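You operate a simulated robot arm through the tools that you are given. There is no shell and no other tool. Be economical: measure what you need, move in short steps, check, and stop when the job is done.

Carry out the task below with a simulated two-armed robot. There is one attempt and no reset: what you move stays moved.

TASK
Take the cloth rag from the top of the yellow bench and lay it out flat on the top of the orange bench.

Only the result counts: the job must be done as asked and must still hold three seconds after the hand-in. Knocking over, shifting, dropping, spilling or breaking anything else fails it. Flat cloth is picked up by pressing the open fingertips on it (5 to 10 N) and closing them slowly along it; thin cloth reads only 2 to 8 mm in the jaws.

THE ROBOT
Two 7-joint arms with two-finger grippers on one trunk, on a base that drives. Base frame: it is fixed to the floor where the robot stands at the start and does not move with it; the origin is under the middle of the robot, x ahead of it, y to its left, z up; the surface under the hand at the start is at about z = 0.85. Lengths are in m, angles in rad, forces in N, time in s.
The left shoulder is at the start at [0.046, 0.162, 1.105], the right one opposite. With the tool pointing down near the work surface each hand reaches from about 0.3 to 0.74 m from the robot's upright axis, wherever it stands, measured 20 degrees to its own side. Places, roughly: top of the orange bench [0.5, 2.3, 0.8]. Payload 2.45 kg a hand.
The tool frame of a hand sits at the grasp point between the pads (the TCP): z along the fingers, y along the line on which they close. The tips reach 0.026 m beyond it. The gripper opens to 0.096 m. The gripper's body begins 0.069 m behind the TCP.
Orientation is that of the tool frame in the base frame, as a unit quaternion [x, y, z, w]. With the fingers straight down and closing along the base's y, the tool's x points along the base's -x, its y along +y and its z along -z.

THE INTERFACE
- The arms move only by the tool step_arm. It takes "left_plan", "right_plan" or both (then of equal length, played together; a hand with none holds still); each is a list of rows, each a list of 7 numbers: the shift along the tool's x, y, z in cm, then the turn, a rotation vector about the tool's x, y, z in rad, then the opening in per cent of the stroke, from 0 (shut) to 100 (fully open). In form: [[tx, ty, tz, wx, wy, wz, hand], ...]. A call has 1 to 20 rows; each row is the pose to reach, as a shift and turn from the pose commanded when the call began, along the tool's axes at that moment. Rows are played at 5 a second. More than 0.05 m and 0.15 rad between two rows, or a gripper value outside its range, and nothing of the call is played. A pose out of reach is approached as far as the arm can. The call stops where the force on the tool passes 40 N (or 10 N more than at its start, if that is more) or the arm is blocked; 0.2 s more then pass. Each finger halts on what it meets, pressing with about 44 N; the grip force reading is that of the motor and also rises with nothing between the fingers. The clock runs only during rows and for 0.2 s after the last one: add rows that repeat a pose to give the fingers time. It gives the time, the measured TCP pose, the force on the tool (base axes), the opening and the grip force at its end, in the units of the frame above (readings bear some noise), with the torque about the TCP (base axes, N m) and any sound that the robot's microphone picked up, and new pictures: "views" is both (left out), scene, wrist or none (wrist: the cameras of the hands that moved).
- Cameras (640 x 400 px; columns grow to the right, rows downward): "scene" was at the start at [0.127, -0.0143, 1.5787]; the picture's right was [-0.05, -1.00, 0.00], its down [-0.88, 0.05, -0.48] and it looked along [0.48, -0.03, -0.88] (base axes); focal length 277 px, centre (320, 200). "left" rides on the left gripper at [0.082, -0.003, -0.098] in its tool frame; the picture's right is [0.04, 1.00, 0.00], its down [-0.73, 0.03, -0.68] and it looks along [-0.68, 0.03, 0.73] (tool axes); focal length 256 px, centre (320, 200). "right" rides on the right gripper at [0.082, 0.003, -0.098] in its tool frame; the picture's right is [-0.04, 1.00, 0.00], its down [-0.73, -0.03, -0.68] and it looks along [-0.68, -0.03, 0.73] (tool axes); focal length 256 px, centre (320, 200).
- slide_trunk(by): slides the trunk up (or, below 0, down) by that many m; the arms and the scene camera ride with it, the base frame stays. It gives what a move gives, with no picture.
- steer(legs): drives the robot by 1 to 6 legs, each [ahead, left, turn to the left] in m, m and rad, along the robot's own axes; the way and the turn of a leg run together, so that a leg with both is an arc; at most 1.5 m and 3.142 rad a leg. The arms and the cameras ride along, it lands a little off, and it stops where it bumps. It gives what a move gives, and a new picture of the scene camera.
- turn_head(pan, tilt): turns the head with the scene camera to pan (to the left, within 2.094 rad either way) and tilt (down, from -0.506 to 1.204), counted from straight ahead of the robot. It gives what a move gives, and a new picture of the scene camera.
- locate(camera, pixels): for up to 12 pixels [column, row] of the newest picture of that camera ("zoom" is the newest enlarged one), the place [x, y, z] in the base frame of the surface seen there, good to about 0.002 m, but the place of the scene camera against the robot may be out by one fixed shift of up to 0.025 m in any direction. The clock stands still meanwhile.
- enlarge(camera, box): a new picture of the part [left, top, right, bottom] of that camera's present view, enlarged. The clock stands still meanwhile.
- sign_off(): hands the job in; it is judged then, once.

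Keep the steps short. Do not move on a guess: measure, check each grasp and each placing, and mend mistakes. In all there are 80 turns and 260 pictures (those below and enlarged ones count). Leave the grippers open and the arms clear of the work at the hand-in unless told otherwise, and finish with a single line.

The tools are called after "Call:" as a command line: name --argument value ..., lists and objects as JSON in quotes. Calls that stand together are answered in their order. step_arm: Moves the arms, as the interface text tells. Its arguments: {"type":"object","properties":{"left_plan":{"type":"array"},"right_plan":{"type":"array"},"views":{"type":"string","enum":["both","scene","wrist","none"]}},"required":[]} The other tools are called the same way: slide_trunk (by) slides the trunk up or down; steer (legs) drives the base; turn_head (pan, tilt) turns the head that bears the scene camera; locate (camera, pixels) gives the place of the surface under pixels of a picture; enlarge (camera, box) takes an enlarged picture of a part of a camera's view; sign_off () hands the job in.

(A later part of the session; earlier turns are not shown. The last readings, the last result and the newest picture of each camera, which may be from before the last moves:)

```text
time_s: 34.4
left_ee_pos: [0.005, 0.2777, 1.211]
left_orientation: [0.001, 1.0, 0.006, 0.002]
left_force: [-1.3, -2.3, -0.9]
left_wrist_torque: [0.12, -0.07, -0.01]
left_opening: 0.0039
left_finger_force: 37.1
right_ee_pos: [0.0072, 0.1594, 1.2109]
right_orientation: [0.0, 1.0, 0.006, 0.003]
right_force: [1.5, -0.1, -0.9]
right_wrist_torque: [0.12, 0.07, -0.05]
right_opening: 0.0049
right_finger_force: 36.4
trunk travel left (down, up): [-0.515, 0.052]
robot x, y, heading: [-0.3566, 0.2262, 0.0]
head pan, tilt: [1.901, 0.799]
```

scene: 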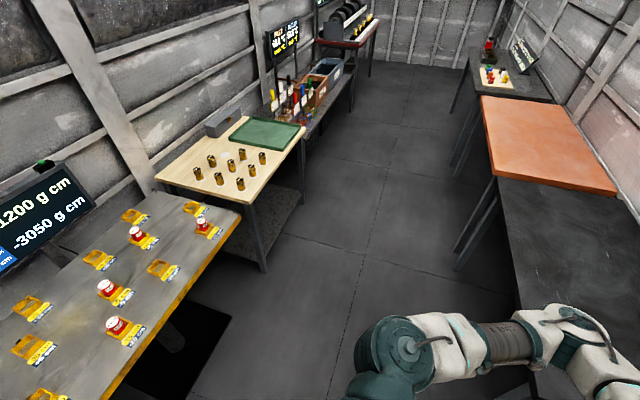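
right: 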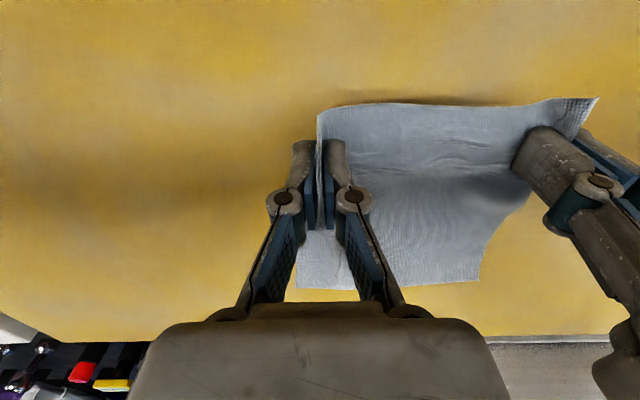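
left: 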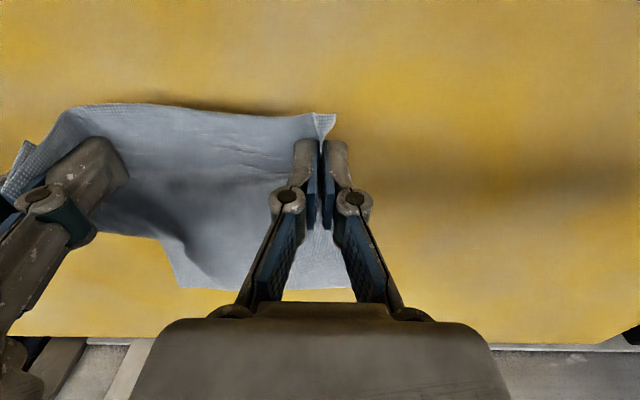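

It's straight, in the aisle, and still holding. I'll drive left 2.07 m along the free aisle.

Call:
steer --legs '[[0, 0.7, 0], [0, 0.7, 0], [0, 0.66, 0]]'

Call:
turn_head --pan 0.0 --tilt 0.9

```text
time_s: 44.9
left_ee_pos: [-0.0027, 2.3207, 1.2129]
left_orientation: [0.0, 1.0, 0.007, 0.005]
left_force: [-1.1, -1.9, 0.7]
left_wrist_torque: [0.13, -0.09, -0.04]
left_opening: 0.0008
left_finger_force: 30.5
right_ee_pos: [0.0015, 2.2034, 1.2128]
right_orientation: [-0.001, 1.0, 0.008, 0.006]
right_force: [2.0, -1.2, -1.1]
right_wrist_torque: [0.09, 0.17, -0.01]
right_opening: 0.0014
right_finger_force: 28.9
trunk travel left (down, up): [-0.515, 0.052]
robot x, y, heading: [-0.3612, 2.2754, 0.007]
head pan, tilt: [1.901, 0.799]
```

scene: 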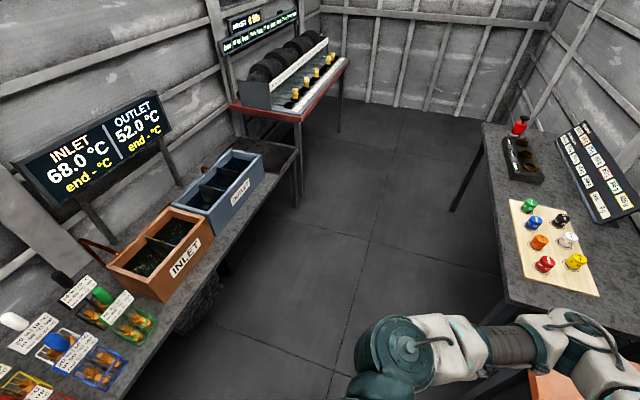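

```text
time_s: 46.8
left_ee_pos: [-0.0065, 2.3207, 1.2155]
left_orientation: [0.002, 1.0, 0.003, 0.008]
left_force: [-0.5, -0.8, 0.2]
left_wrist_torque: [0.05, -0.05, -0.02]
left_opening: 0.0009
left_finger_force: 31.1
right_ee_pos: [-0.0012, 2.2022, 1.2136]
right_orientation: [0.0, 1.0, 0.003, 0.006]
right_force: [0.6, -0.6, 0.4]
right_wrist_torque: [-0.05, 0.16, -0.03]
right_opening: 0.0035
right_finger_force: 38.1
trunk travel left (down, up): [-0.515, 0.052]
robot x, y, heading: [-0.3528, 2.269, 0.008]
head pan, tilt: [0.0, 0.901]
```

scene: 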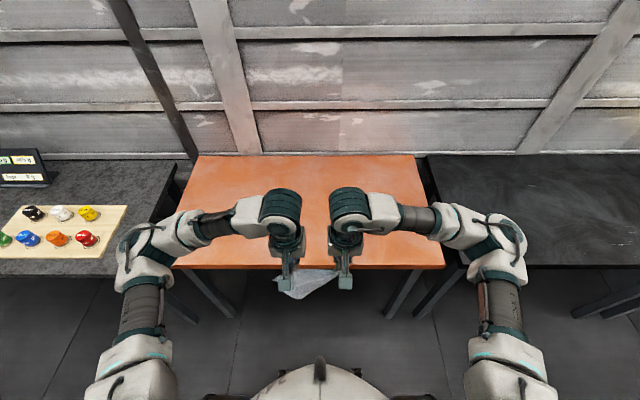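

The robot is in front of the orange bench. I'll go ahead 0.3 m so the hands are over the bench.

Call:
steer --legs '[[0.3, 0.03, -0.008]]'

Call:
enlarge --camera "scene" --box '[160, 140, 480, 340]'

Call:
enlarge --camera "right" --box '[0, 0, 640, 400]'

Call:
enlarge --camera "left" --box '[0, 0, 640, 400]'

```text
time_s: 48.9
left_ee_pos: [0.292, 2.3307, 1.218]
left_orientation: [0.005, 1.0, 0.009, 0.01]
left_force: [-0.1, -0.3, 0.4]
left_wrist_torque: [0.07, -0.05, 0.01]
left_opening: 0.001
left_finger_force: 30.7
right_ee_pos: [0.2954, 2.2124, 1.2138]
right_orientation: [0.004, 1.0, 0.009, 0.007]
right_force: [0.5, 0.0, -0.5]
right_wrist_torque: [0.01, 0.11, 0.03]
right_opening: 0.0012
right_finger_force: 29.9
trunk travel left (down, up): [-0.515, 0.052]
robot x, y, heading: [-0.0536, 2.2971, -0.005]
head pan, tilt: [0.0, 0.901]
```

scene: 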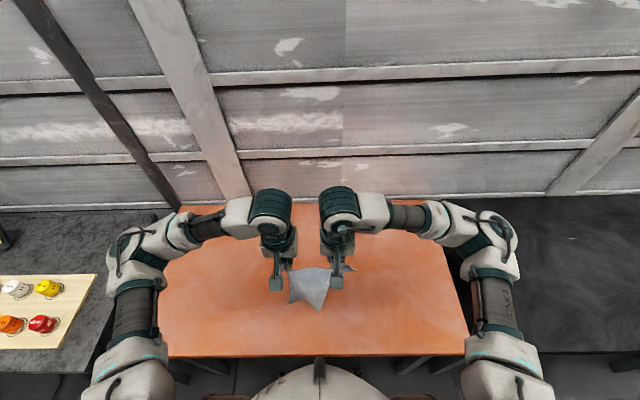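

```text
2.00 times, centred on (320, 240) of scene
```

zoom: 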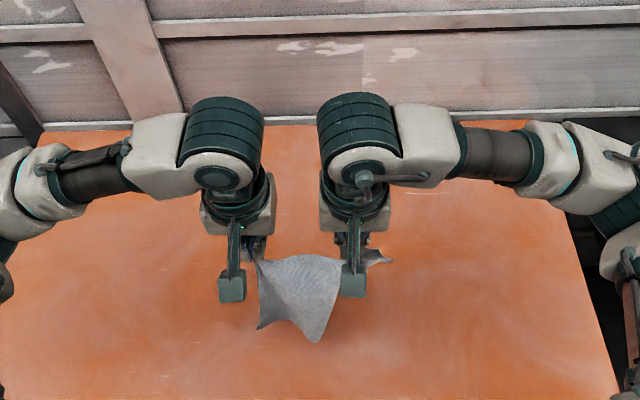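

```text
1.00 times, centred on (320, 200) of right (not enlarged: the box is as wide or as high as the picture)
```

zoom: 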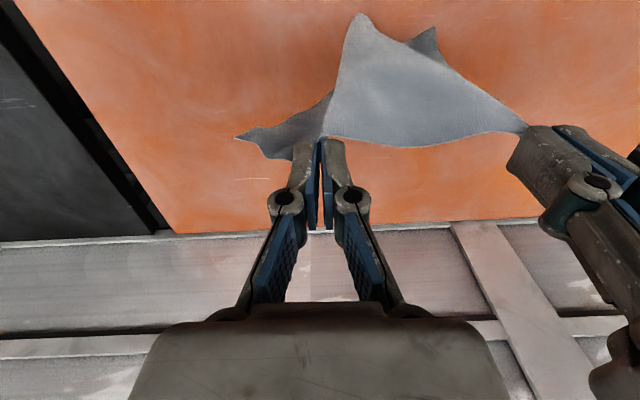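

```text
1.00 times, centred on (320, 200) of left (not enlarged: the box is as wide or as high as the picture)
```

zoom: 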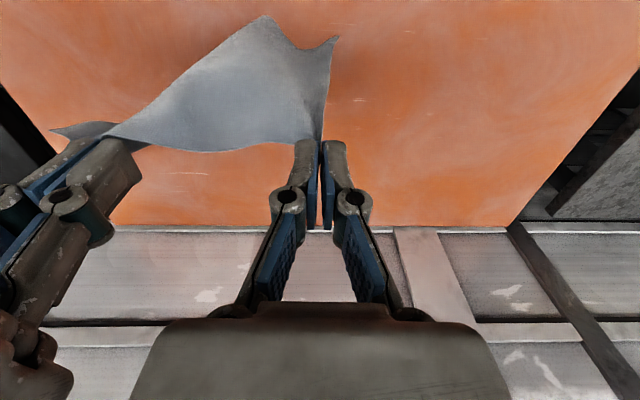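

The cloth was swaying after the drive. I'll spread the hands slightly to tauten the edge and let it settle, then look.

Call:
step_arm --left_plan '[[0, 0.2, 0, 0, 0, 0, 0], [0, 0.3, 0, 0, 0, 0, 0], [0, 0.3, 0, 0, 0, 0, 0], [0, 0.3, 0, 0, 0, 0, 0], [0, 0.3, 0, 0, 0, 0, 0], [0, 0.3, 0, 0, 0, 0, 0], [0, 0.3, 0, 0, 0, 0, 0], [0, 0.3, 0, 0, 0, 0, 0]]' --right_plan '[[0, -0.2, 0, 0, 0, 0, 0], [0, -0.3, 0, 0, 0, 0, 0], [0, -0.3, 0, 0, 0, 0, 0], [0, -0.3, 0, 0, 0, 0, 0], [0, -0.3, 0, 0, 0, 0, 0], [0, -0.3, 0, 0, 0, 0, 0], [0, -0.3, 0, 0, 0, 0, 0], [0, -0.3, 0, 0, 0, 0, 0]]' --views "wrist"

```text
time_s: 50.9
left_ee_pos: [0.2912, 2.3157, 1.2195]
left_orientation: [0.008, 1.0, 0.01, 0.012]
left_force: [-0.5, -0.7, 0.4]
left_wrist_torque: [0.06, -0.1, -0.02]
left_opening: 0.0011
left_finger_force: 30.5
right_ee_pos: [0.2939, 2.1931, 1.2146]
right_orientation: [0.007, 1.0, 0.01, 0.009]
right_force: [0.3, -1.3, 0.0]
right_wrist_torque: [0.09, 0.09, -0.05]
right_opening: 0.0012
right_finger_force: 30.8
trunk travel left (down, up): [-0.515, 0.052]
robot x, y, heading: [-0.0525, 2.2874, 0.005]
head pan, tilt: [0.0, 0.901]
stopped in row 8 (left hand): the arm was blocked; the commanded pose is now the measured one
```

right: 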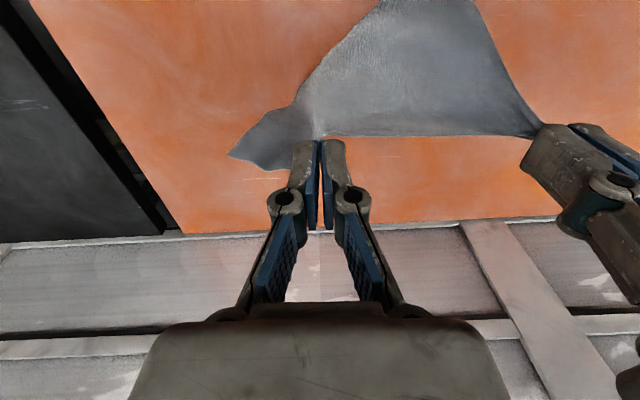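
left: 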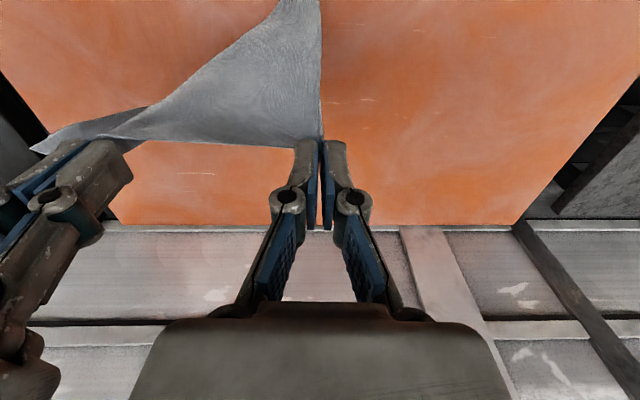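

The call stopped as "blocked" at the last row, though readings are calm. I'll look at the scene and probe the cloth's shape with the fresh picture.

Call:
locate --camera "right" --pixels '[[235, 152], [270, 140], [300, 115], [350, 60], [380, 10], [430, 8], [470, 10], [500, 70], [440, 120], [540, 125]]'

Call:
locate --camera "left" --pixels '[[315, 10], [280, 10], [320, 100], [220, 60], [150, 110], [40, 148], [90, 125]]'

Call:
turn_head --pan 0.0 --tilt 1.1

```text
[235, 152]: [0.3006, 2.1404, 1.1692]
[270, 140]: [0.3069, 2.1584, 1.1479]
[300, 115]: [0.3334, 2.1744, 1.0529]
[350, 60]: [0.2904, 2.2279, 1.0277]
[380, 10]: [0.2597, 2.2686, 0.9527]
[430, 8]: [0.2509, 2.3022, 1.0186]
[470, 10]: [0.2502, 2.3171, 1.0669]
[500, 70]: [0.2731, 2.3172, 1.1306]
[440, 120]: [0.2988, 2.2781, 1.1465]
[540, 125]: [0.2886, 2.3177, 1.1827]
```

```text
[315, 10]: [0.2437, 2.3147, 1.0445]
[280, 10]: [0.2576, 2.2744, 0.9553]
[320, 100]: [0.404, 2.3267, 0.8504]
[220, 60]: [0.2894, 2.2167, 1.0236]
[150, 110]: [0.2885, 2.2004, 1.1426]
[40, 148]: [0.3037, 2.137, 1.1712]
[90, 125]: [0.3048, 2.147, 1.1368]
```

```text
time_s: 51.6
left_ee_pos: [0.2907, 2.3309, 1.2183]
left_orientation: [0.008, 1.0, 0.003, 0.012]
left_force: [-0.1, 0.2, 0.5]
left_wrist_torque: [0.04, -0.04, 0.0]
left_opening: 0.0011
left_finger_force: 30.4
right_ee_pos: [0.2923, 2.2077, 1.2166]
right_orientation: [0.005, 1.0, 0.003, 0.009]
right_force: [1.6, -10.6, 11.4]
right_wrist_torque: [-0.21, 0.04, -0.04]
right_opening: 0.0012
right_finger_force: 30.5
trunk travel left (down, up): [-0.515, 0.052]
robot x, y, heading: [-0.0531, 2.2848, 0.002]
head pan, tilt: [0.0, 1.1]
```

scene: 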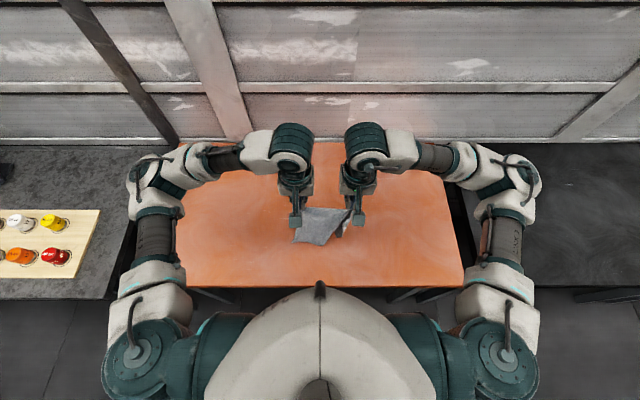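

The cloth still hangs from both hands, with the near-right corner flap outside the right hand. I'll move both hands 25 cm ahead slowly.

Call:
step_arm --left_plan '[[-1, 0, 0, 0, 0, 0, 0], [-3, 0, 0, 0, 0, 0, 0], [-5, 0, 0, 0, 0, 0, 0], [-7, 0, 0, 0, 0, 0, 0], [-9, 0, 0, 0, 0, 0, 0], [-11, 0, 0, 0, 0, 0, 0], [-13, 0, 0, 0, 0, 0, 0], [-15, 0, 0, 0, 0, 0, 0], [-17, 0, 0, 0, 0, 0, 0], [-19, 0, 0, 0, 0, 0, 0], [-21, 0, 0, 0, 0, 0, 0], [-23, 0, 0, 0, 0, 0, 0], [-24.5, 0, 0, 0, 0, 0, 0], [-25, 0, 0, 0, 0, 0, 0], [-25, 0, 0, 0, 0, 0, 0], [-25, 0, 0, 0, 0, 0, 0]]' --right_plan '[[-1, 0, 0, 0, 0, 0, 0], [-3, 0, 0, 0, 0, 0, 0], [-5, 0, 0, 0, 0, 0, 0], [-7, 0, 0, 0, 0, 0, 0], [-9, 0, 0, 0, 0, 0, 0], [-11, 0, 0, 0, 0, 0, 0], [-13, 0, 0, 0, 0, 0, 0], [-15, 0, 0, 0, 0, 0, 0], [-17, 0, 0, 0, 0, 0, 0], [-19, 0, 0, 0, 0, 0, 0], [-21, 0, 0, 0, 0, 0, 0], [-23, 0, 0, 0, 0, 0, 0], [-24.5, 0, 0, 0, 0, 0, 0], [-25, 0, 0, 0, 0, 0, 0], [-25, 0, 0, 0, 0, 0, 0], [-25, 0, 0, 0, 0, 0, 0]]'

```text
time_s: 55.2
left_ee_pos: [0.5364, 2.4303, 1.2226]
left_orientation: [0.003, 1.0, -0.027, 0.015]
left_force: [0.4, 2.2, -0.4]
left_wrist_torque: [-0.3, 0.06, -0.01]
left_opening: 0.001
left_finger_force: 30.9
right_ee_pos: [0.5376, 2.3057, 1.2283]
right_orientation: [0.0, 0.999, -0.029, 0.013]
right_force: [-0.5, 3.2, 0.0]
right_wrist_torque: [-0.26, -0.07, 0.0]
right_opening: 0.0013
right_finger_force: 31.4
trunk travel left (down, up): [-0.515, 0.052]
robot x, y, heading: [-0.0535, 2.2984, -0.004]
head pan, tilt: [0.0, 1.1]
stopped in row 16 (left hand): the arm was blocked; the commanded pose is now the measured one
```

scene: 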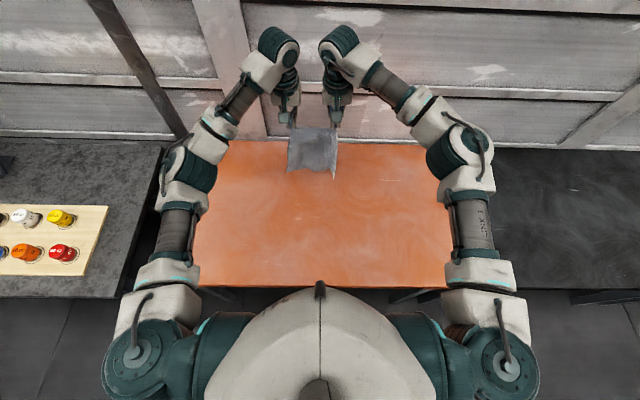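
right: 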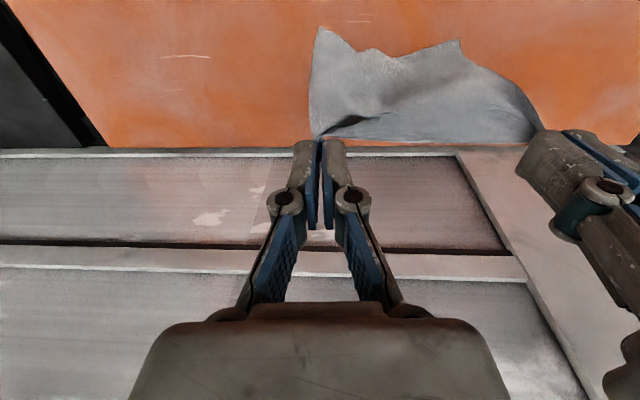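
left: 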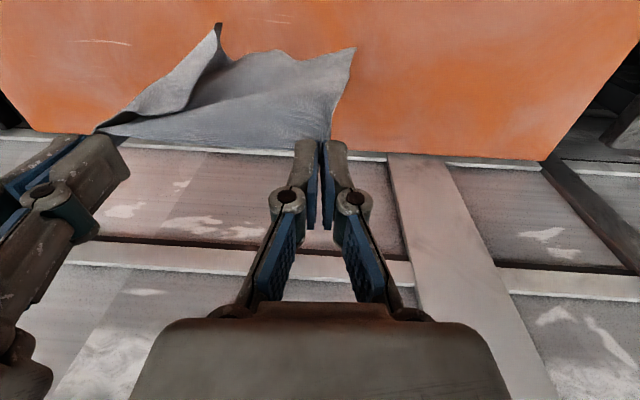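

The readings show the hands 10 cm further left than commanded. I'll hold still and measure again.

Call:
step_arm --left_plan '[[0, 0, 0, 0, 0, 0, 0], [0, 0, 0, 0, 0, 0, 0], [0, 0, 0, 0, 0, 0, 0], [0, 0, 0, 0, 0, 0, 0], [0, 0, 0, 0, 0, 0, 0]]' --right_plan '[[0, 0, 0, 0, 0, 0, 0], [0, 0, 0, 0, 0, 0, 0], [0, 0, 0, 0, 0, 0, 0], [0, 0, 0, 0, 0, 0, 0], [0, 0, 0, 0, 0, 0, 0]]' --views "scene"

```text
time_s: 56.4
left_ee_pos: [0.5359, 2.3744, 1.2262]
left_orientation: [0.006, 1.0, -0.009, 0.014]
left_force: [-0.1, 0.1, 1.0]
left_wrist_torque: [0.0, 0.0, -0.02]
left_opening: 0.001
left_finger_force: 31.0
right_ee_pos: [0.5384, 2.2517, 1.227]
right_orientation: [0.002, 1.0, -0.011, 0.012]
right_force: [-0.8, 0.7, 0.8]
right_wrist_torque: [-0.02, 0.01, 0.04]
right_opening: 0.0016
right_finger_force: 30.7
trunk travel left (down, up): [-0.515, 0.052]
robot x, y, heading: [-0.0536, 2.2913, -0.002]
head pan, tilt: [0.0, 1.1]
```

scene: 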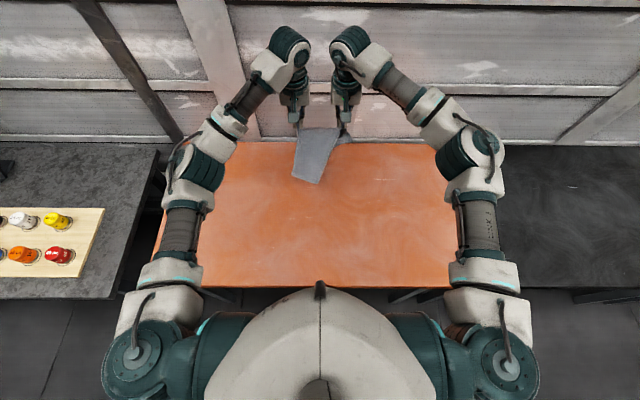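

The whole robot seems to be rocking slightly. I'll wait and see whether it settles.

Call:
step_arm --left_plan '[[0, 0, 0, 0, 0, 0, 0], [0, 0, 0, 0, 0, 0, 0], [0, 0, 0, 0, 0, 0, 0], [0, 0, 0, 0, 0, 0, 0], [0, 0, 0, 0, 0, 0, 0], [0, 0, 0, 0, 0, 0, 0], [0, 0, 0, 0, 0, 0, 0], [0, 0, 0, 0, 0, 0, 0], [0, 0, 0, 0, 0, 0, 0], [0, 0, 0, 0, 0, 0, 0]]' --right_plan '[[0, 0, 0, 0, 0, 0, 0], [0, 0, 0, 0, 0, 0, 0], [0, 0, 0, 0, 0, 0, 0], [0, 0, 0, 0, 0, 0, 0], [0, 0, 0, 0, 0, 0, 0], [0, 0, 0, 0, 0, 0, 0], [0, 0, 0, 0, 0, 0, 0], [0, 0, 0, 0, 0, 0, 0], [0, 0, 0, 0, 0, 0, 0], [0, 0, 0, 0, 0, 0, 0]]' --views "scene"

```text
time_s: 58.8
left_ee_pos: [0.5325, 2.3741, 1.2277]
left_orientation: [0.007, 1.0, -0.011, 0.018]
left_force: [0.3, -0.1, -0.3]
left_wrist_torque: [-0.02, 0.02, -0.02]
left_opening: 0.0013
left_finger_force: 31.4
right_ee_pos: [0.5354, 2.2499, 1.2291]
right_orientation: [0.004, 1.0, -0.013, 0.015]
right_force: [-0.7, 0.8, 1.8]
right_wrist_torque: [-0.1, -0.01, -0.02]
right_opening: 0.0014
right_finger_force: 30.5
trunk travel left (down, up): [-0.515, 0.052]
robot x, y, heading: [-0.0542, 2.2879, 0.003]
head pan, tilt: [0.0, 1.1]
stopped in row 10 (left hand): the arm was blocked; the commanded pose is now the measured one
```

scene: 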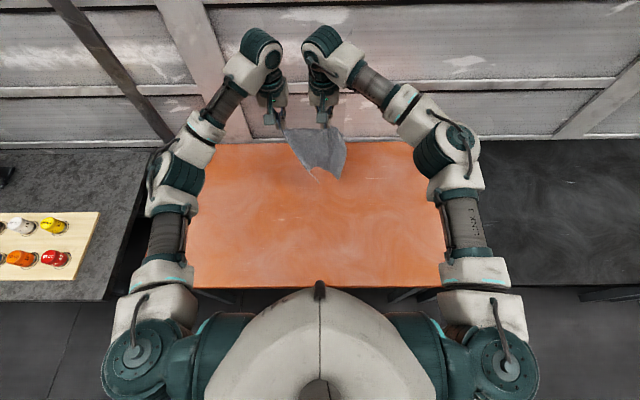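

The two arms are swinging sideways together, coupled by the taut edge. I'll slacken it by bringing each hand 0.7 cm inward and wait.

Call:
step_arm --left_plan '[[0, -0.4, 0, 0, 0, 0, 0], [0, -0.7, 0, 0, 0, 0, 0], [0, -0.7, 0, 0, 0, 0, 0], [0, -0.7, 0, 0, 0, 0, 0], [0, -0.7, 0, 0, 0, 0, 0], [0, -0.7, 0, 0, 0, 0, 0], [0, -0.7, 0, 0, 0, 0, 0]]' --right_plan '[[0, 0.4, 0, 0, 0, 0, 0], [0, 0.7, 0, 0, 0, 0, 0], [0, 0.7, 0, 0, 0, 0, 0], [0, 0.7, 0, 0, 0, 0, 0], [0, 0.7, 0, 0, 0, 0, 0], [0, 0.7, 0, 0, 0, 0, 0], [0, 0.7, 0, 0, 0, 0, 0]]' --views "none"

Call:
step_arm --left_plan '[[0, 0, 0, 0, 0, 0, 0]]' --right_plan '[[0, 0, 0, 0, 0, 0, 0]]' --views "none"

Call:
step_arm --left_plan '[[0, 0, 0, 0, 0, 0, 0]]' --right_plan '[[0, 0, 0, 0, 0, 0, 0]]' --views "none"

```text
time_s: 60.6
left_ee_pos: [0.5279, 2.315, 1.2341]
left_orientation: [0.011, 1.0, 0.003, 0.018]
left_force: [-1.1, -1.0, 0.4]
left_wrist_torque: [0.07, -0.07, 0.0]
left_opening: 0.0008
left_finger_force: 30.6
right_ee_pos: [0.5324, 2.2047, 1.2308]
right_orientation: [0.009, 1.0, 0.002, 0.015]
right_force: [0.8, -1.9, -0.7]
right_wrist_torque: [0.11, 0.13, 0.0]
right_opening: 0.0014
right_finger_force: 30.7
trunk travel left (down, up): [-0.515, 0.052]
robot x, y, heading: [-0.0511, 2.2766, 0.001]
head pan, tilt: [0.0, 1.1]
stopped in row 7 (left hand): the arm was blocked; the commanded pose is now the measured one
```

```text
time_s: 61.2
left_ee_pos: [0.5223, 2.3514, 1.2355]
left_orientation: [0.009, 1.0, -0.008, 0.022]
left_force: [-1.8, -1.1, -0.2]
left_wrist_torque: [0.08, 0.01, -0.02]
left_opening: 0.0012
left_finger_force: 31.1
right_ee_pos: [0.5287, 2.2416, 1.2356]
right_orientation: [0.006, 1.0, -0.01, 0.019]
right_force: [0.6, -0.6, -0.5]
right_wrist_torque: [0.09, -0.02, 0.02]
right_opening: 0.0012
right_finger_force: 30.7
trunk travel left (down, up): [-0.515, 0.052]
robot x, y, heading: [-0.047, 2.2847, 0.003]
head pan, tilt: [0.0, 1.1]
stopped in row 1 (left hand): the arm was blocked; the commanded pose is now the measured one
```

```text
time_s: 61.6
left_ee_pos: [0.5251, 2.3364, 1.2351]
left_orientation: [0.009, 1.0, -0.001, 0.021]
left_force: [0.3, -0.7, 0.5]
left_wrist_torque: [0.07, 0.01, -0.02]
left_opening: 0.0015
left_finger_force: 30.7
right_ee_pos: [0.5294, 2.2269, 1.233]
right_orientation: [0.005, 1.0, -0.003, 0.018]
right_force: [0.7, -0.7, 0.0]
right_wrist_torque: [0.06, 0.02, -0.01]
right_opening: 0.0011
right_finger_force: 30.8
trunk travel left (down, up): [-0.515, 0.052]
robot x, y, heading: [-0.0508, 2.2843, 0.0]
head pan, tilt: [0.0, 1.1]
```

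The forces are small but the whole upper body still rocks, and the trunk is nearly fully raised. I'll lower the trunk 0.1 m; the cloth bottom stays at or above the surface.

Call:
slide_trunk --by -0.1

Call:
step_arm --left_plan '[[0, 0, 0, 0, 0, 0, 0], [0, 0, 0, 0, 0, 0, 0]]' --right_plan '[[0, 0, 0, 0, 0, 0, 0], [0, 0, 0, 0, 0, 0, 0]]' --views "none"

Call:
step_arm --left_plan '[[0, 0, 0, 0, 0, 0, 0], [0, 0, 0, 0, 0, 0, 0]]' --right_plan '[[0, 0, 0, 0, 0, 0, 0], [0, 0, 0, 0, 0, 0, 0]]' --views "both"

```text
time_s: 62.9
left_ee_pos: [0.5225, 2.3814, 1.1343]
left_orientation: [0.006, 1.0, -0.018, 0.022]
left_force: [0.7, 1.8, -0.2]
left_wrist_torque: [-0.13, 0.12, -0.04]
left_opening: 0.0014
left_finger_force: 30.9
right_ee_pos: [0.5272, 2.2729, 1.135]
right_orientation: [0.002, 1.0, -0.019, 0.018]
right_force: [-1.5, 1.2, -0.1]
right_wrist_torque: [-0.18, -0.09, 0.02]
right_opening: 0.0015
right_finger_force: 30.4
trunk travel left (down, up): [-0.415, 0.152]
robot x, y, heading: [-0.0543, 2.2907, -0.0]
head pan, tilt: [0.0, 1.1]
```

```text
time_s: 63.5
left_ee_pos: [0.5251, 2.3508, 1.1365]
left_orientation: [0.007, 1.0, -0.005, 0.022]
left_force: [0.3, 0.7, 0.5]
left_wrist_torque: [0.03, -0.03, 0.02]
left_opening: 0.0009
left_finger_force: 31.3
right_ee_pos: [0.5277, 2.2414, 1.1344]
right_orientation: [0.004, 1.0, -0.007, 0.019]
right_force: [-0.2, -0.2, -0.6]
right_wrist_torque: [0.01, -0.02, 0.03]
right_opening: 0.0015
right_finger_force: 31.0
trunk travel left (down, up): [-0.415, 0.152]
robot x, y, heading: [-0.0483, 2.2884, 0.0]
head pan, tilt: [0.0, 1.1]
```

```text
time_s: 64.3
left_ee_pos: [0.5175, 2.3098, 1.1413]
left_orientation: [0.012, 1.0, 0.006, 0.024]
left_force: [-0.5, -1.6, 0.3]
left_wrist_torque: [0.09, -0.08, 0.0]
left_opening: 0.0014
left_finger_force: 30.4
right_ee_pos: [0.5249, 2.2009, 1.136]
right_orientation: [0.008, 1.0, 0.004, 0.02]
right_force: [1.0, -1.4, -0.2]
right_wrist_torque: [0.08, 0.1, 0.01]
right_opening: 0.0013
right_finger_force: 30.9
trunk travel left (down, up): [-0.415, 0.152]
robot x, y, heading: [-0.051, 2.2749, 0.004]
head pan, tilt: [0.0, 1.1]
stopped in row 2 (left hand): the arm was blocked; the commanded pose is now the measured one
```

scene: 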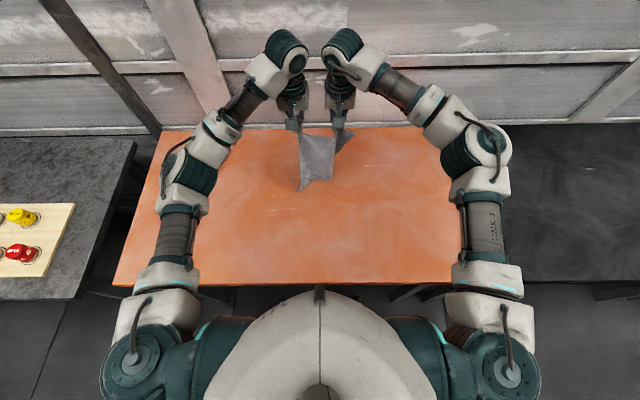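
right: 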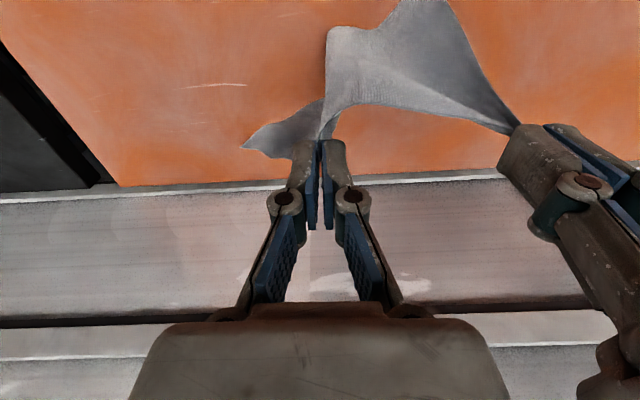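
left: 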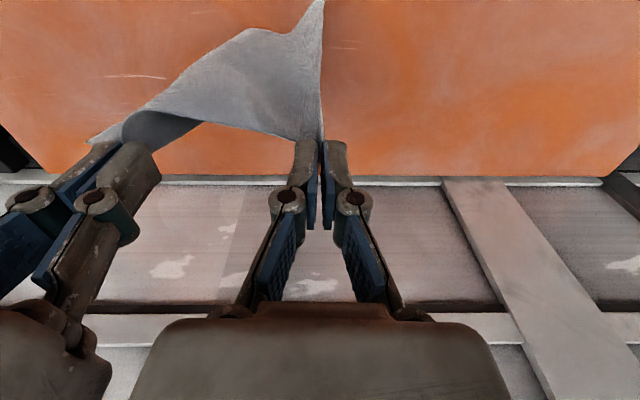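

The rocking persists, and the base may be touching something under this bench. I'll back off 6 cm and re-measure.

Call:
steer --legs '[[-0.06, 0, 0]]'

Call:
step_arm --left_plan '[[0, 0, 0, 0, 0, 0, 0], [0, 0, 0, 0, 0, 0, 0]]' --right_plan '[[0, 0, 0, 0, 0, 0, 0], [0, 0, 0, 0, 0, 0, 0]]' --views "none"

Call:
step_arm --left_plan '[[0, 0, 0, 0, 0, 0, 0], [0, 0, 0, 0, 0, 0, 0]]' --right_plan '[[0, 0, 0, 0, 0, 0, 0], [0, 0, 0, 0, 0, 0, 0]]' --views "none"

Call:
step_arm --left_plan '[[0, 0, 0, 0, 0, 0, 0], [0, 0, 0, 0, 0, 0, 0]]' --right_plan '[[0, 0, 0, 0, 0, 0, 0], [0, 0, 0, 0, 0, 0, 0]]' --views "none"

```text
time_s: 65.3
left_ee_pos: [0.4659, 2.3167, 1.1377]
left_orientation: [0.01, 1.0, 0.003, 0.021]
left_force: [-0.6, -0.9, 0.5]
left_wrist_torque: [0.03, -0.04, 0.02]
left_opening: 0.001
left_finger_force: 30.3
right_ee_pos: [0.4709, 2.2096, 1.1322]
right_orientation: [0.009, 1.0, 0.002, 0.017]
right_force: [-0.5, -1.3, 0.4]
right_wrist_torque: [0.07, 0.02, 0.03]
right_opening: 0.0015
right_finger_force: 30.5
trunk travel left (down, up): [-0.415, 0.152]
robot x, y, heading: [-0.1123, 2.2752, -0.001]
head pan, tilt: [0.0, 1.1]
```

scene: 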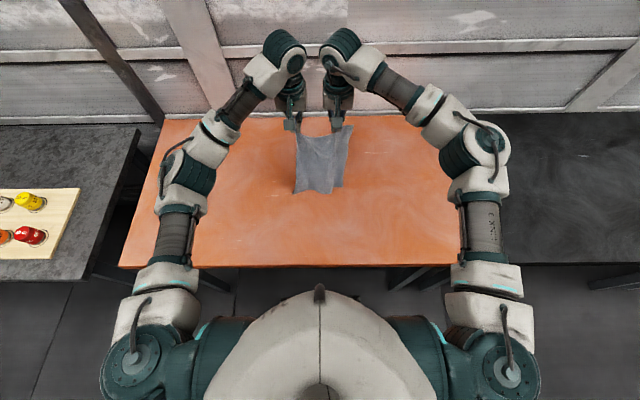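

```text
time_s: 65.9
left_ee_pos: [0.456, 2.3252, 1.1408]
left_orientation: [0.011, 1.0, -0.003, 0.025]
left_force: [-0.3, -0.8, 0.2]
left_wrist_torque: [0.02, -0.03, -0.04]
left_opening: 0.0012
left_finger_force: 30.6
right_ee_pos: [0.4622, 2.2149, 1.1373]
right_orientation: [0.01, 1.0, -0.005, 0.019]
right_force: [1.5, -0.7, 0.9]
right_wrist_torque: [0.06, 0.05, 0.0]
right_opening: 0.0012
right_finger_force: 30.6
trunk travel left (down, up): [-0.415, 0.152]
robot x, y, heading: [-0.1111, 2.2703, -0.002]
head pan, tilt: [0.0, 1.1]
```

```text
time_s: 66.7
left_ee_pos: [0.4486, 2.3558, 1.1442]
left_orientation: [0.009, 0.999, -0.009, 0.03]
left_force: [-0.7, 0.6, -0.3]
left_wrist_torque: [-0.03, -0.02, 0.02]
left_opening: 0.0012
left_finger_force: 31.1
right_ee_pos: [0.4533, 2.2456, 1.1436]
right_orientation: [0.006, 1.0, -0.012, 0.026]
right_force: [-0.7, 1.1, 0.1]
right_wrist_torque: [-0.01, -0.03, -0.01]
right_opening: 0.0012
right_finger_force: 31.3
trunk travel left (down, up): [-0.415, 0.152]
robot x, y, heading: [-0.1149, 2.2795, -0.001]
head pan, tilt: [0.0, 1.1]
stopped in row 2 (left hand): the arm was blocked; the commanded pose is now the measured one
```

```text
time_s: 67.3
left_ee_pos: [0.4498, 2.364, 1.1436]
left_orientation: [0.007, 1.0, -0.011, 0.028]
left_force: [0.2, 0.2, -0.3]
left_wrist_torque: [-0.06, 0.02, 0.0]
left_opening: 0.0014
left_finger_force: 31.3
right_ee_pos: [0.4549, 2.2533, 1.1431]
right_orientation: [0.005, 1.0, -0.014, 0.025]
right_force: [-0.2, 0.4, 0.1]
right_wrist_torque: [-0.08, -0.05, -0.02]
right_opening: 0.0015
right_finger_force: 30.7
trunk travel left (down, up): [-0.415, 0.152]
robot x, y, heading: [-0.1153, 2.2896, 0.002]
head pan, tilt: [0.0, 1.1]
```

The sway may be fed by the hand-hold loop itself. I'll let time pass with small head moves instead and see whether it dies down.

Call:
turn_head --pan 0.6 --tilt 1.0

Call:
turn_head --pan -0.6 --tilt 1.0

Call:
turn_head --pan 0.6 --tilt 1.0

Call:
turn_head --pan 0.0 --tilt 1.1

```text
time_s: 68.3
left_ee_pos: [0.4505, 2.3702, 1.1427]
left_orientation: [0.007, 0.999, -0.013, 0.029]
left_force: [0.0, 0.4, 0.3]
left_wrist_torque: [-0.06, 0.06, 0.02]
left_opening: 0.0011
left_finger_force: 30.6
right_ee_pos: [0.4542, 2.2607, 1.1428]
right_orientation: [0.005, 1.0, -0.016, 0.025]
right_force: [-0.8, 1.1, -0.1]
right_wrist_torque: [-0.08, -0.06, 0.0]
right_opening: 0.0014
right_finger_force: 31.2
trunk travel left (down, up): [-0.415, 0.152]
robot x, y, heading: [-0.114, 2.2817, -0.003]
head pan, tilt: [0.6, 1.0]
```

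scene: 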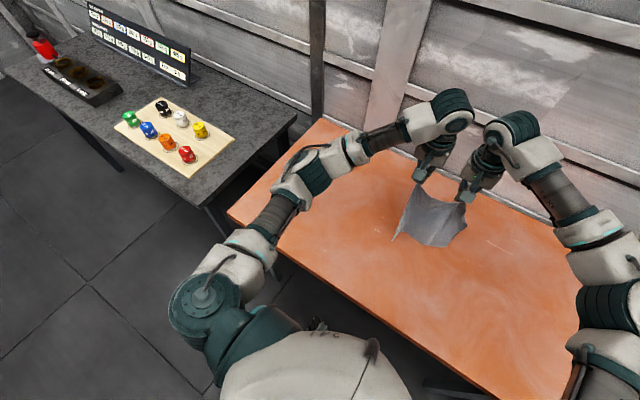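

```text
time_s: 69.7
left_ee_pos: [0.4491, 2.3302, 1.1447]
left_orientation: [0.009, 1.0, -0.001, 0.029]
left_force: [-0.2, -0.8, 0.0]
left_wrist_torque: [0.08, -0.07, -0.02]
left_opening: 0.0012
left_finger_force: 31.0
right_ee_pos: [0.4545, 2.2215, 1.142]
right_orientation: [0.007, 1.0, -0.003, 0.025]
right_force: [0.6, 0.1, 0.0]
right_wrist_torque: [0.09, 0.03, -0.02]
right_opening: 0.0015
right_finger_force: 30.5
trunk travel left (down, up): [-0.415, 0.152]
robot x, y, heading: [-0.1112, 2.2784, -0.0]
head pan, tilt: [-0.6, 1.0]
```

scene: 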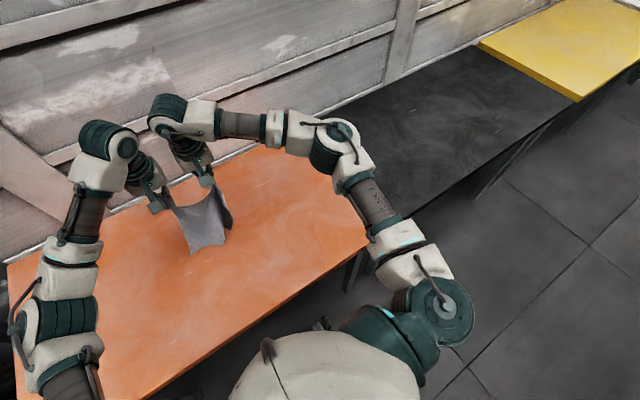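

```text
time_s: 71.1
left_ee_pos: [0.4498, 2.3675, 1.1419]
left_orientation: [0.008, 0.999, -0.014, 0.029]
left_force: [-1.2, 0.6, -0.4]
left_wrist_torque: [-0.01, 0.04, 0.01]
left_opening: 0.0011
left_finger_force: 30.4
right_ee_pos: [0.4535, 2.2578, 1.1431]
right_orientation: [0.005, 1.0, -0.015, 0.024]
right_force: [-0.2, -0.1, -0.2]
right_wrist_torque: [-0.04, -0.01, 0.01]
right_opening: 0.0013
right_finger_force: 30.8
trunk travel left (down, up): [-0.415, 0.152]
robot x, y, heading: [-0.1115, 2.2796, -0.0]
head pan, tilt: [0.6, 1.0]
```

scene: 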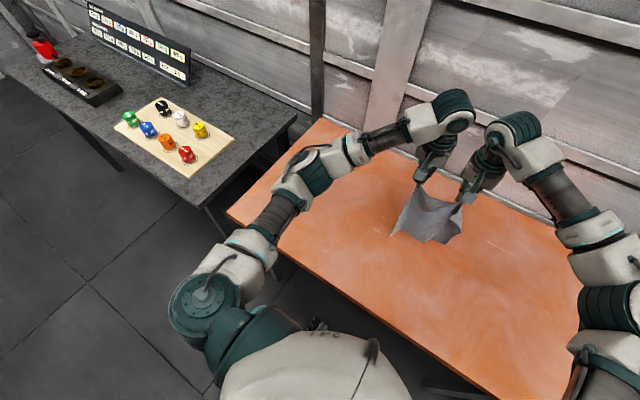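

```text
time_s: 72.1
left_ee_pos: [0.4498, 2.3654, 1.1434]
left_orientation: [0.007, 0.999, -0.012, 0.029]
left_force: [1.1, 0.7, -0.6]
left_wrist_torque: [-0.11, 0.04, -0.01]
left_opening: 0.0014
left_finger_force: 31.1
right_ee_pos: [0.4544, 2.2544, 1.1426]
right_orientation: [0.005, 1.0, -0.016, 0.024]
right_force: [-0.5, 1.2, 0.2]
right_wrist_torque: [-0.14, -0.04, -0.02]
right_opening: 0.0013
right_finger_force: 30.7
trunk travel left (down, up): [-0.415, 0.152]
robot x, y, heading: [-0.1113, 2.286, 0.002]
head pan, tilt: [0.0, 1.1]
```

scene: 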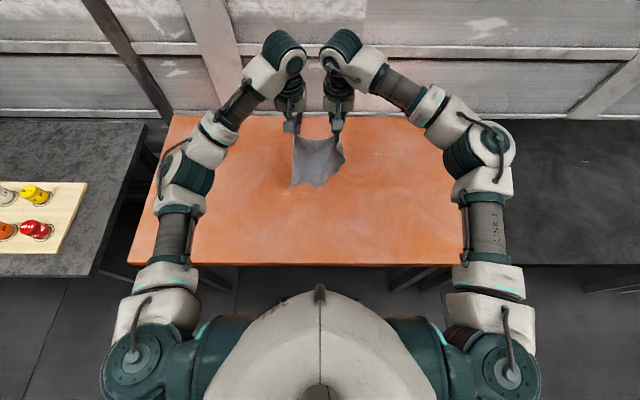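

The amplitude is now about ±2 cm and falling. I'll let more time pass with tiny trunk moves, which take no pictures.

Call:
slide_trunk --by 0.03

Call:
slide_trunk --by -0.03

Call:
slide_trunk --by 0.03

Call:
slide_trunk --by -0.03

Call:
slide_trunk --by 0.03

Call:
slide_trunk --by -0.03

Call:
slide_trunk --by 0.03

Call:
slide_trunk --by -0.03

```text
time_s: 72.8
left_ee_pos: [0.4497, 2.3594, 1.172]
left_orientation: [0.007, 1.0, -0.009, 0.028]
left_force: [0.5, -0.1, -0.2]
left_wrist_torque: [0.02, 0.03, 0.02]
left_opening: 0.0012
left_finger_force: 30.9
right_ee_pos: [0.4533, 2.2495, 1.173]
right_orientation: [0.005, 1.0, -0.012, 0.024]
right_force: [-1.0, 2.3, 0.5]
right_wrist_torque: [-0.04, 0.0, 0.03]
right_opening: 0.0009
right_finger_force: 31.0
trunk travel left (down, up): [-0.445, 0.122]
robot x, y, heading: [-0.1084, 2.2851, -0.003]
head pan, tilt: [0.0, 1.1]
```

```text
time_s: 73.6
left_ee_pos: [0.4495, 2.3417, 1.1453]
left_orientation: [0.009, 1.0, -0.004, 0.029]
left_force: [0.2, 0.1, 0.7]
left_wrist_torque: [0.04, 0.0, 0.02]
left_opening: 0.0014
left_finger_force: 30.5
right_ee_pos: [0.4547, 2.2334, 1.1416]
right_orientation: [0.007, 1.0, -0.007, 0.024]
right_force: [0.0, -0.8, 0.6]
right_wrist_torque: [0.01, -0.01, -0.01]
right_opening: 0.0013
right_finger_force: 31.1
trunk travel left (down, up): [-0.415, 0.152]
robot x, y, heading: [-0.1124, 2.2822, -0.001]
head pan, tilt: [0.0, 1.1]
```

```text
time_s: 74.3
left_ee_pos: [0.4503, 2.3371, 1.1748]
left_orientation: [0.009, 1.0, -0.004, 0.029]
left_force: [-1.7, 0.3, -0.2]
left_wrist_torque: [0.04, 0.01, 0.01]
left_opening: 0.0012
left_finger_force: 30.5
right_ee_pos: [0.4536, 2.2279, 1.1721]
right_orientation: [0.008, 1.0, -0.006, 0.024]
right_force: [0.2, -0.1, -0.2]
right_wrist_torque: [0.0, 0.02, 0.0]
right_opening: 0.0012
right_finger_force: 31.2
trunk travel left (down, up): [-0.445, 0.122]
robot x, y, heading: [-0.1147, 2.2821, -0.001]
head pan, tilt: [0.0, 1.1]
```

```text
time_s: 75.1
left_ee_pos: [0.4489, 2.3485, 1.1441]
left_orientation: [0.009, 1.0, -0.007, 0.029]
left_force: [0.3, -0.6, -1.0]
left_wrist_torque: [0.04, 0.02, 0.0]
left_opening: 0.0014
left_finger_force: 31.0
right_ee_pos: [0.4545, 2.2385, 1.1436]
right_orientation: [0.007, 1.0, -0.009, 0.024]
right_force: [0.5, 0.7, -0.6]
right_wrist_torque: [-0.01, -0.01, -0.03]
right_opening: 0.0012
right_finger_force: 31.2
trunk travel left (down, up): [-0.415, 0.152]
robot x, y, heading: [-0.1117, 2.281, -0.0]
head pan, tilt: [0.0, 1.1]
```

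```text
time_s: 75.8
left_ee_pos: [0.4501, 2.3593, 1.1742]
left_orientation: [0.007, 1.0, -0.01, 0.028]
left_force: [1.0, 1.2, -0.5]
left_wrist_torque: [-0.01, 0.04, 0.03]
left_opening: 0.0013
left_finger_force: 30.7
right_ee_pos: [0.4538, 2.2492, 1.1717]
right_orientation: [0.006, 1.0, -0.013, 0.025]
right_force: [-0.8, 1.2, -1.1]
right_wrist_torque: [-0.09, -0.05, 0.01]
right_opening: 0.0012
right_finger_force: 31.2
trunk travel left (down, up): [-0.445, 0.122]
robot x, y, heading: [-0.1139, 2.2844, -0.001]
head pan, tilt: [0.0, 1.1]
```

```text
time_s: 76.6
left_ee_pos: [0.4499, 2.3541, 1.1439]
left_orientation: [0.008, 1.0, -0.009, 0.029]
left_force: [-0.5, 0.9, 0.0]
left_wrist_torque: [0.0, 0.0, 0.0]
left_opening: 0.0013
left_finger_force: 31.0
right_ee_pos: [0.4548, 2.2458, 1.1432]
right_orientation: [0.006, 1.0, -0.012, 0.025]
right_force: [-0.7, -0.2, -0.3]
right_wrist_torque: [-0.03, -0.01, -0.01]
right_opening: 0.0015
right_finger_force: 30.6
trunk travel left (down, up): [-0.415, 0.152]
robot x, y, heading: [-0.1124, 2.28, 0.005]
head pan, tilt: [0.0, 1.1]
```

```text
time_s: 77.3
left_ee_pos: [0.4499, 2.3449, 1.174]
left_orientation: [0.009, 1.0, -0.005, 0.028]
left_force: [0.6, -0.2, 0.5]
left_wrist_torque: [0.0, 0.01, -0.03]
left_opening: 0.0015
left_finger_force: 30.4
right_ee_pos: [0.4541, 2.2355, 1.1727]
right_orientation: [0.005, 1.0, -0.007, 0.024]
right_force: [-0.2, -0.5, -0.4]
right_wrist_torque: [-0.01, -0.01, -0.02]
right_opening: 0.0012
right_finger_force: 31.2
trunk travel left (down, up): [-0.445, 0.122]
robot x, y, heading: [-0.113, 2.2786, -0.002]
head pan, tilt: [0.0, 1.1]
```

```text
time_s: 78.1
left_ee_pos: [0.4497, 2.3454, 1.1449]
left_orientation: [0.009, 1.0, -0.006, 0.029]
left_force: [0.7, -0.1, -0.1]
left_wrist_torque: [0.0, -0.02, -0.01]
left_opening: 0.0012
left_finger_force: 30.8
right_ee_pos: [0.4542, 2.2358, 1.1434]
right_orientation: [0.006, 1.0, -0.008, 0.024]
right_force: [0.2, 0.3, -0.7]
right_wrist_torque: [0.0, 0.0, 0.01]
right_opening: 0.0012
right_finger_force: 30.5
trunk travel left (down, up): [-0.415, 0.152]
robot x, y, heading: [-0.1127, 2.2779, 0.006]
head pan, tilt: [0.0, 1.1]
```

Settled. Now slowly: 5 cm ahead with a small spread, then look at the cloth.

Call:
step_arm --left_plan '[[-0.4, 0, 0, 0, 0, 0, 0], [-1.2, 0.1, 0.1, 0, 0, 0, 0], [-2.1, 0.2, 0.1, 0, 0, 0, 0], [-3, 0.3, 0.2, 0, 0, 0, 0], [-3.9, 0.4, 0.2, 0, 0, 0, 0], [-4.6, 0.4, 0.3, 0, 0, 0, 0], [-5, 0.4, 0.3, 0, 0, 0, 0]]' --right_plan '[[-0.4, 0, 0, 0, 0, 0, 0], [-1.2, -0.1, 0.1, 0, 0, 0, 0], [-2.1, -0.2, 0.1, 0, 0, 0, 0], [-3, -0.3, 0.2, 0, 0, 0, 0], [-3.9, -0.4, 0.2, 0, 0, 0, 0], [-4.6, -0.4, 0.3, 0, 0, 0, 0], [-5, -0.4, 0.3, 0, 0, 0, 0]]'

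```text
time_s: 79.7
left_ee_pos: [0.5002, 2.3534, 1.1437]
left_orientation: [0.008, 1.0, -0.007, 0.029]
left_force: [-0.6, -0.2, -0.6]
left_wrist_torque: [0.03, 0.0, 0.02]
left_opening: 0.0015
left_finger_force: 31.1
right_ee_pos: [0.5054, 2.2358, 1.1418]
right_orientation: [0.006, 1.0, -0.009, 0.025]
right_force: [-0.7, -0.3, -0.1]
right_wrist_torque: [0.07, -0.01, 0.01]
right_opening: 0.0013
right_finger_force: 30.5
trunk travel left (down, up): [-0.415, 0.152]
robot x, y, heading: [-0.1114, 2.2832, 0.003]
head pan, tilt: [0.0, 1.1]
```

scene: 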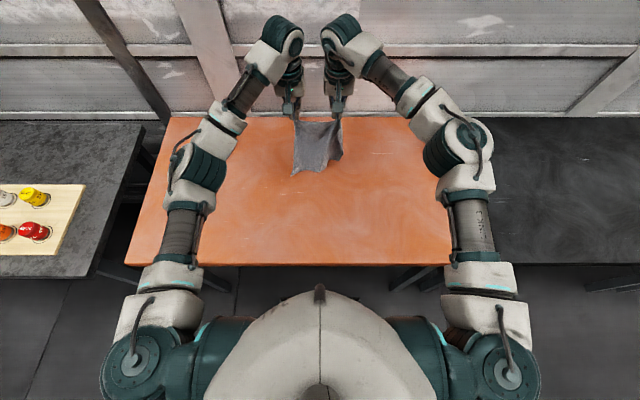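
right: 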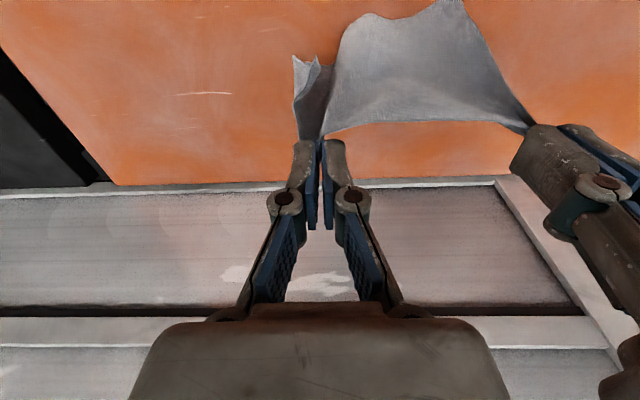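
left: 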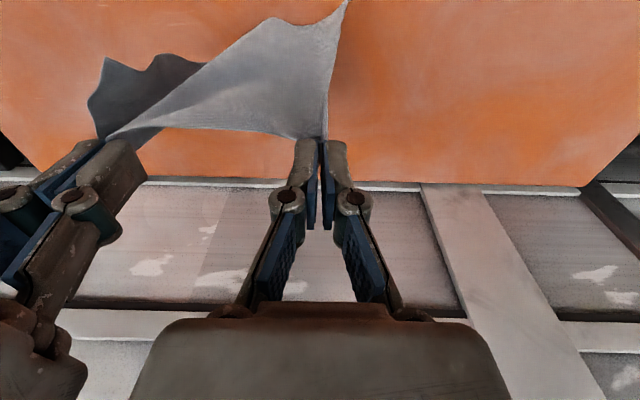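

Call:
locate --camera "right" --pixels '[[296, 58], [316, 60], [330, 70], [300, 110], [340, 60], [370, 16], [420, 14], [455, 5], [420, 80], [350, 120]]'

Call:
locate --camera "left" --pixels '[[345, 5], [330, 60], [280, 22], [310, 25], [105, 62], [155, 60], [200, 62], [95, 105], [140, 100], [240, 70], [150, 125]]'

Call:
enlarge --camera "scene" --box '[240, 80, 400, 180]'

```text
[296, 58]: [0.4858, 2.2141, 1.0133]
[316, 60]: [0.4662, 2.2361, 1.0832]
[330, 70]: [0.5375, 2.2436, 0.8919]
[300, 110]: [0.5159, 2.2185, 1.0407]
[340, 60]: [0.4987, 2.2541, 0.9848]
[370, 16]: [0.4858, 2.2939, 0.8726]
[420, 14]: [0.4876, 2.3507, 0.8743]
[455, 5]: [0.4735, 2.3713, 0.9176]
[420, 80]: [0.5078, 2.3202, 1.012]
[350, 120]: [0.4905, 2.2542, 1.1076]
```

```text
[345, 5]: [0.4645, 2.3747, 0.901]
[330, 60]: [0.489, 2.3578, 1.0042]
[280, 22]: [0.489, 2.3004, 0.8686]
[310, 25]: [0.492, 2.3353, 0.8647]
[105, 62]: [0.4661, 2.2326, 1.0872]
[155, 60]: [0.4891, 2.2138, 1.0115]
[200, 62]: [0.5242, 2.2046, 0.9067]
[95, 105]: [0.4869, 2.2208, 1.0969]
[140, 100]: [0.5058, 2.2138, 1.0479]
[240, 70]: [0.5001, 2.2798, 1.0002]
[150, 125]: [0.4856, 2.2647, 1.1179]
```

```text
4.00 times, centred on (320, 130) of scene
```

zoom: 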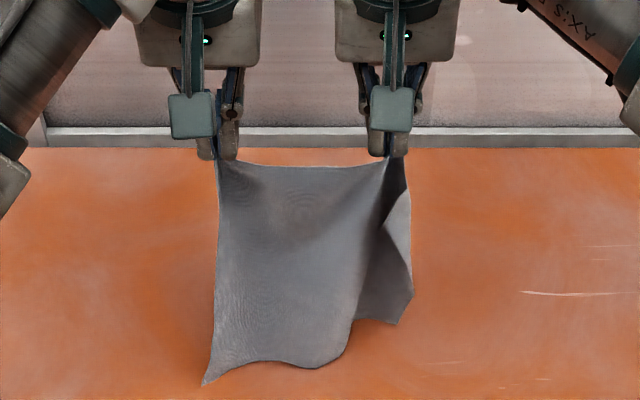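

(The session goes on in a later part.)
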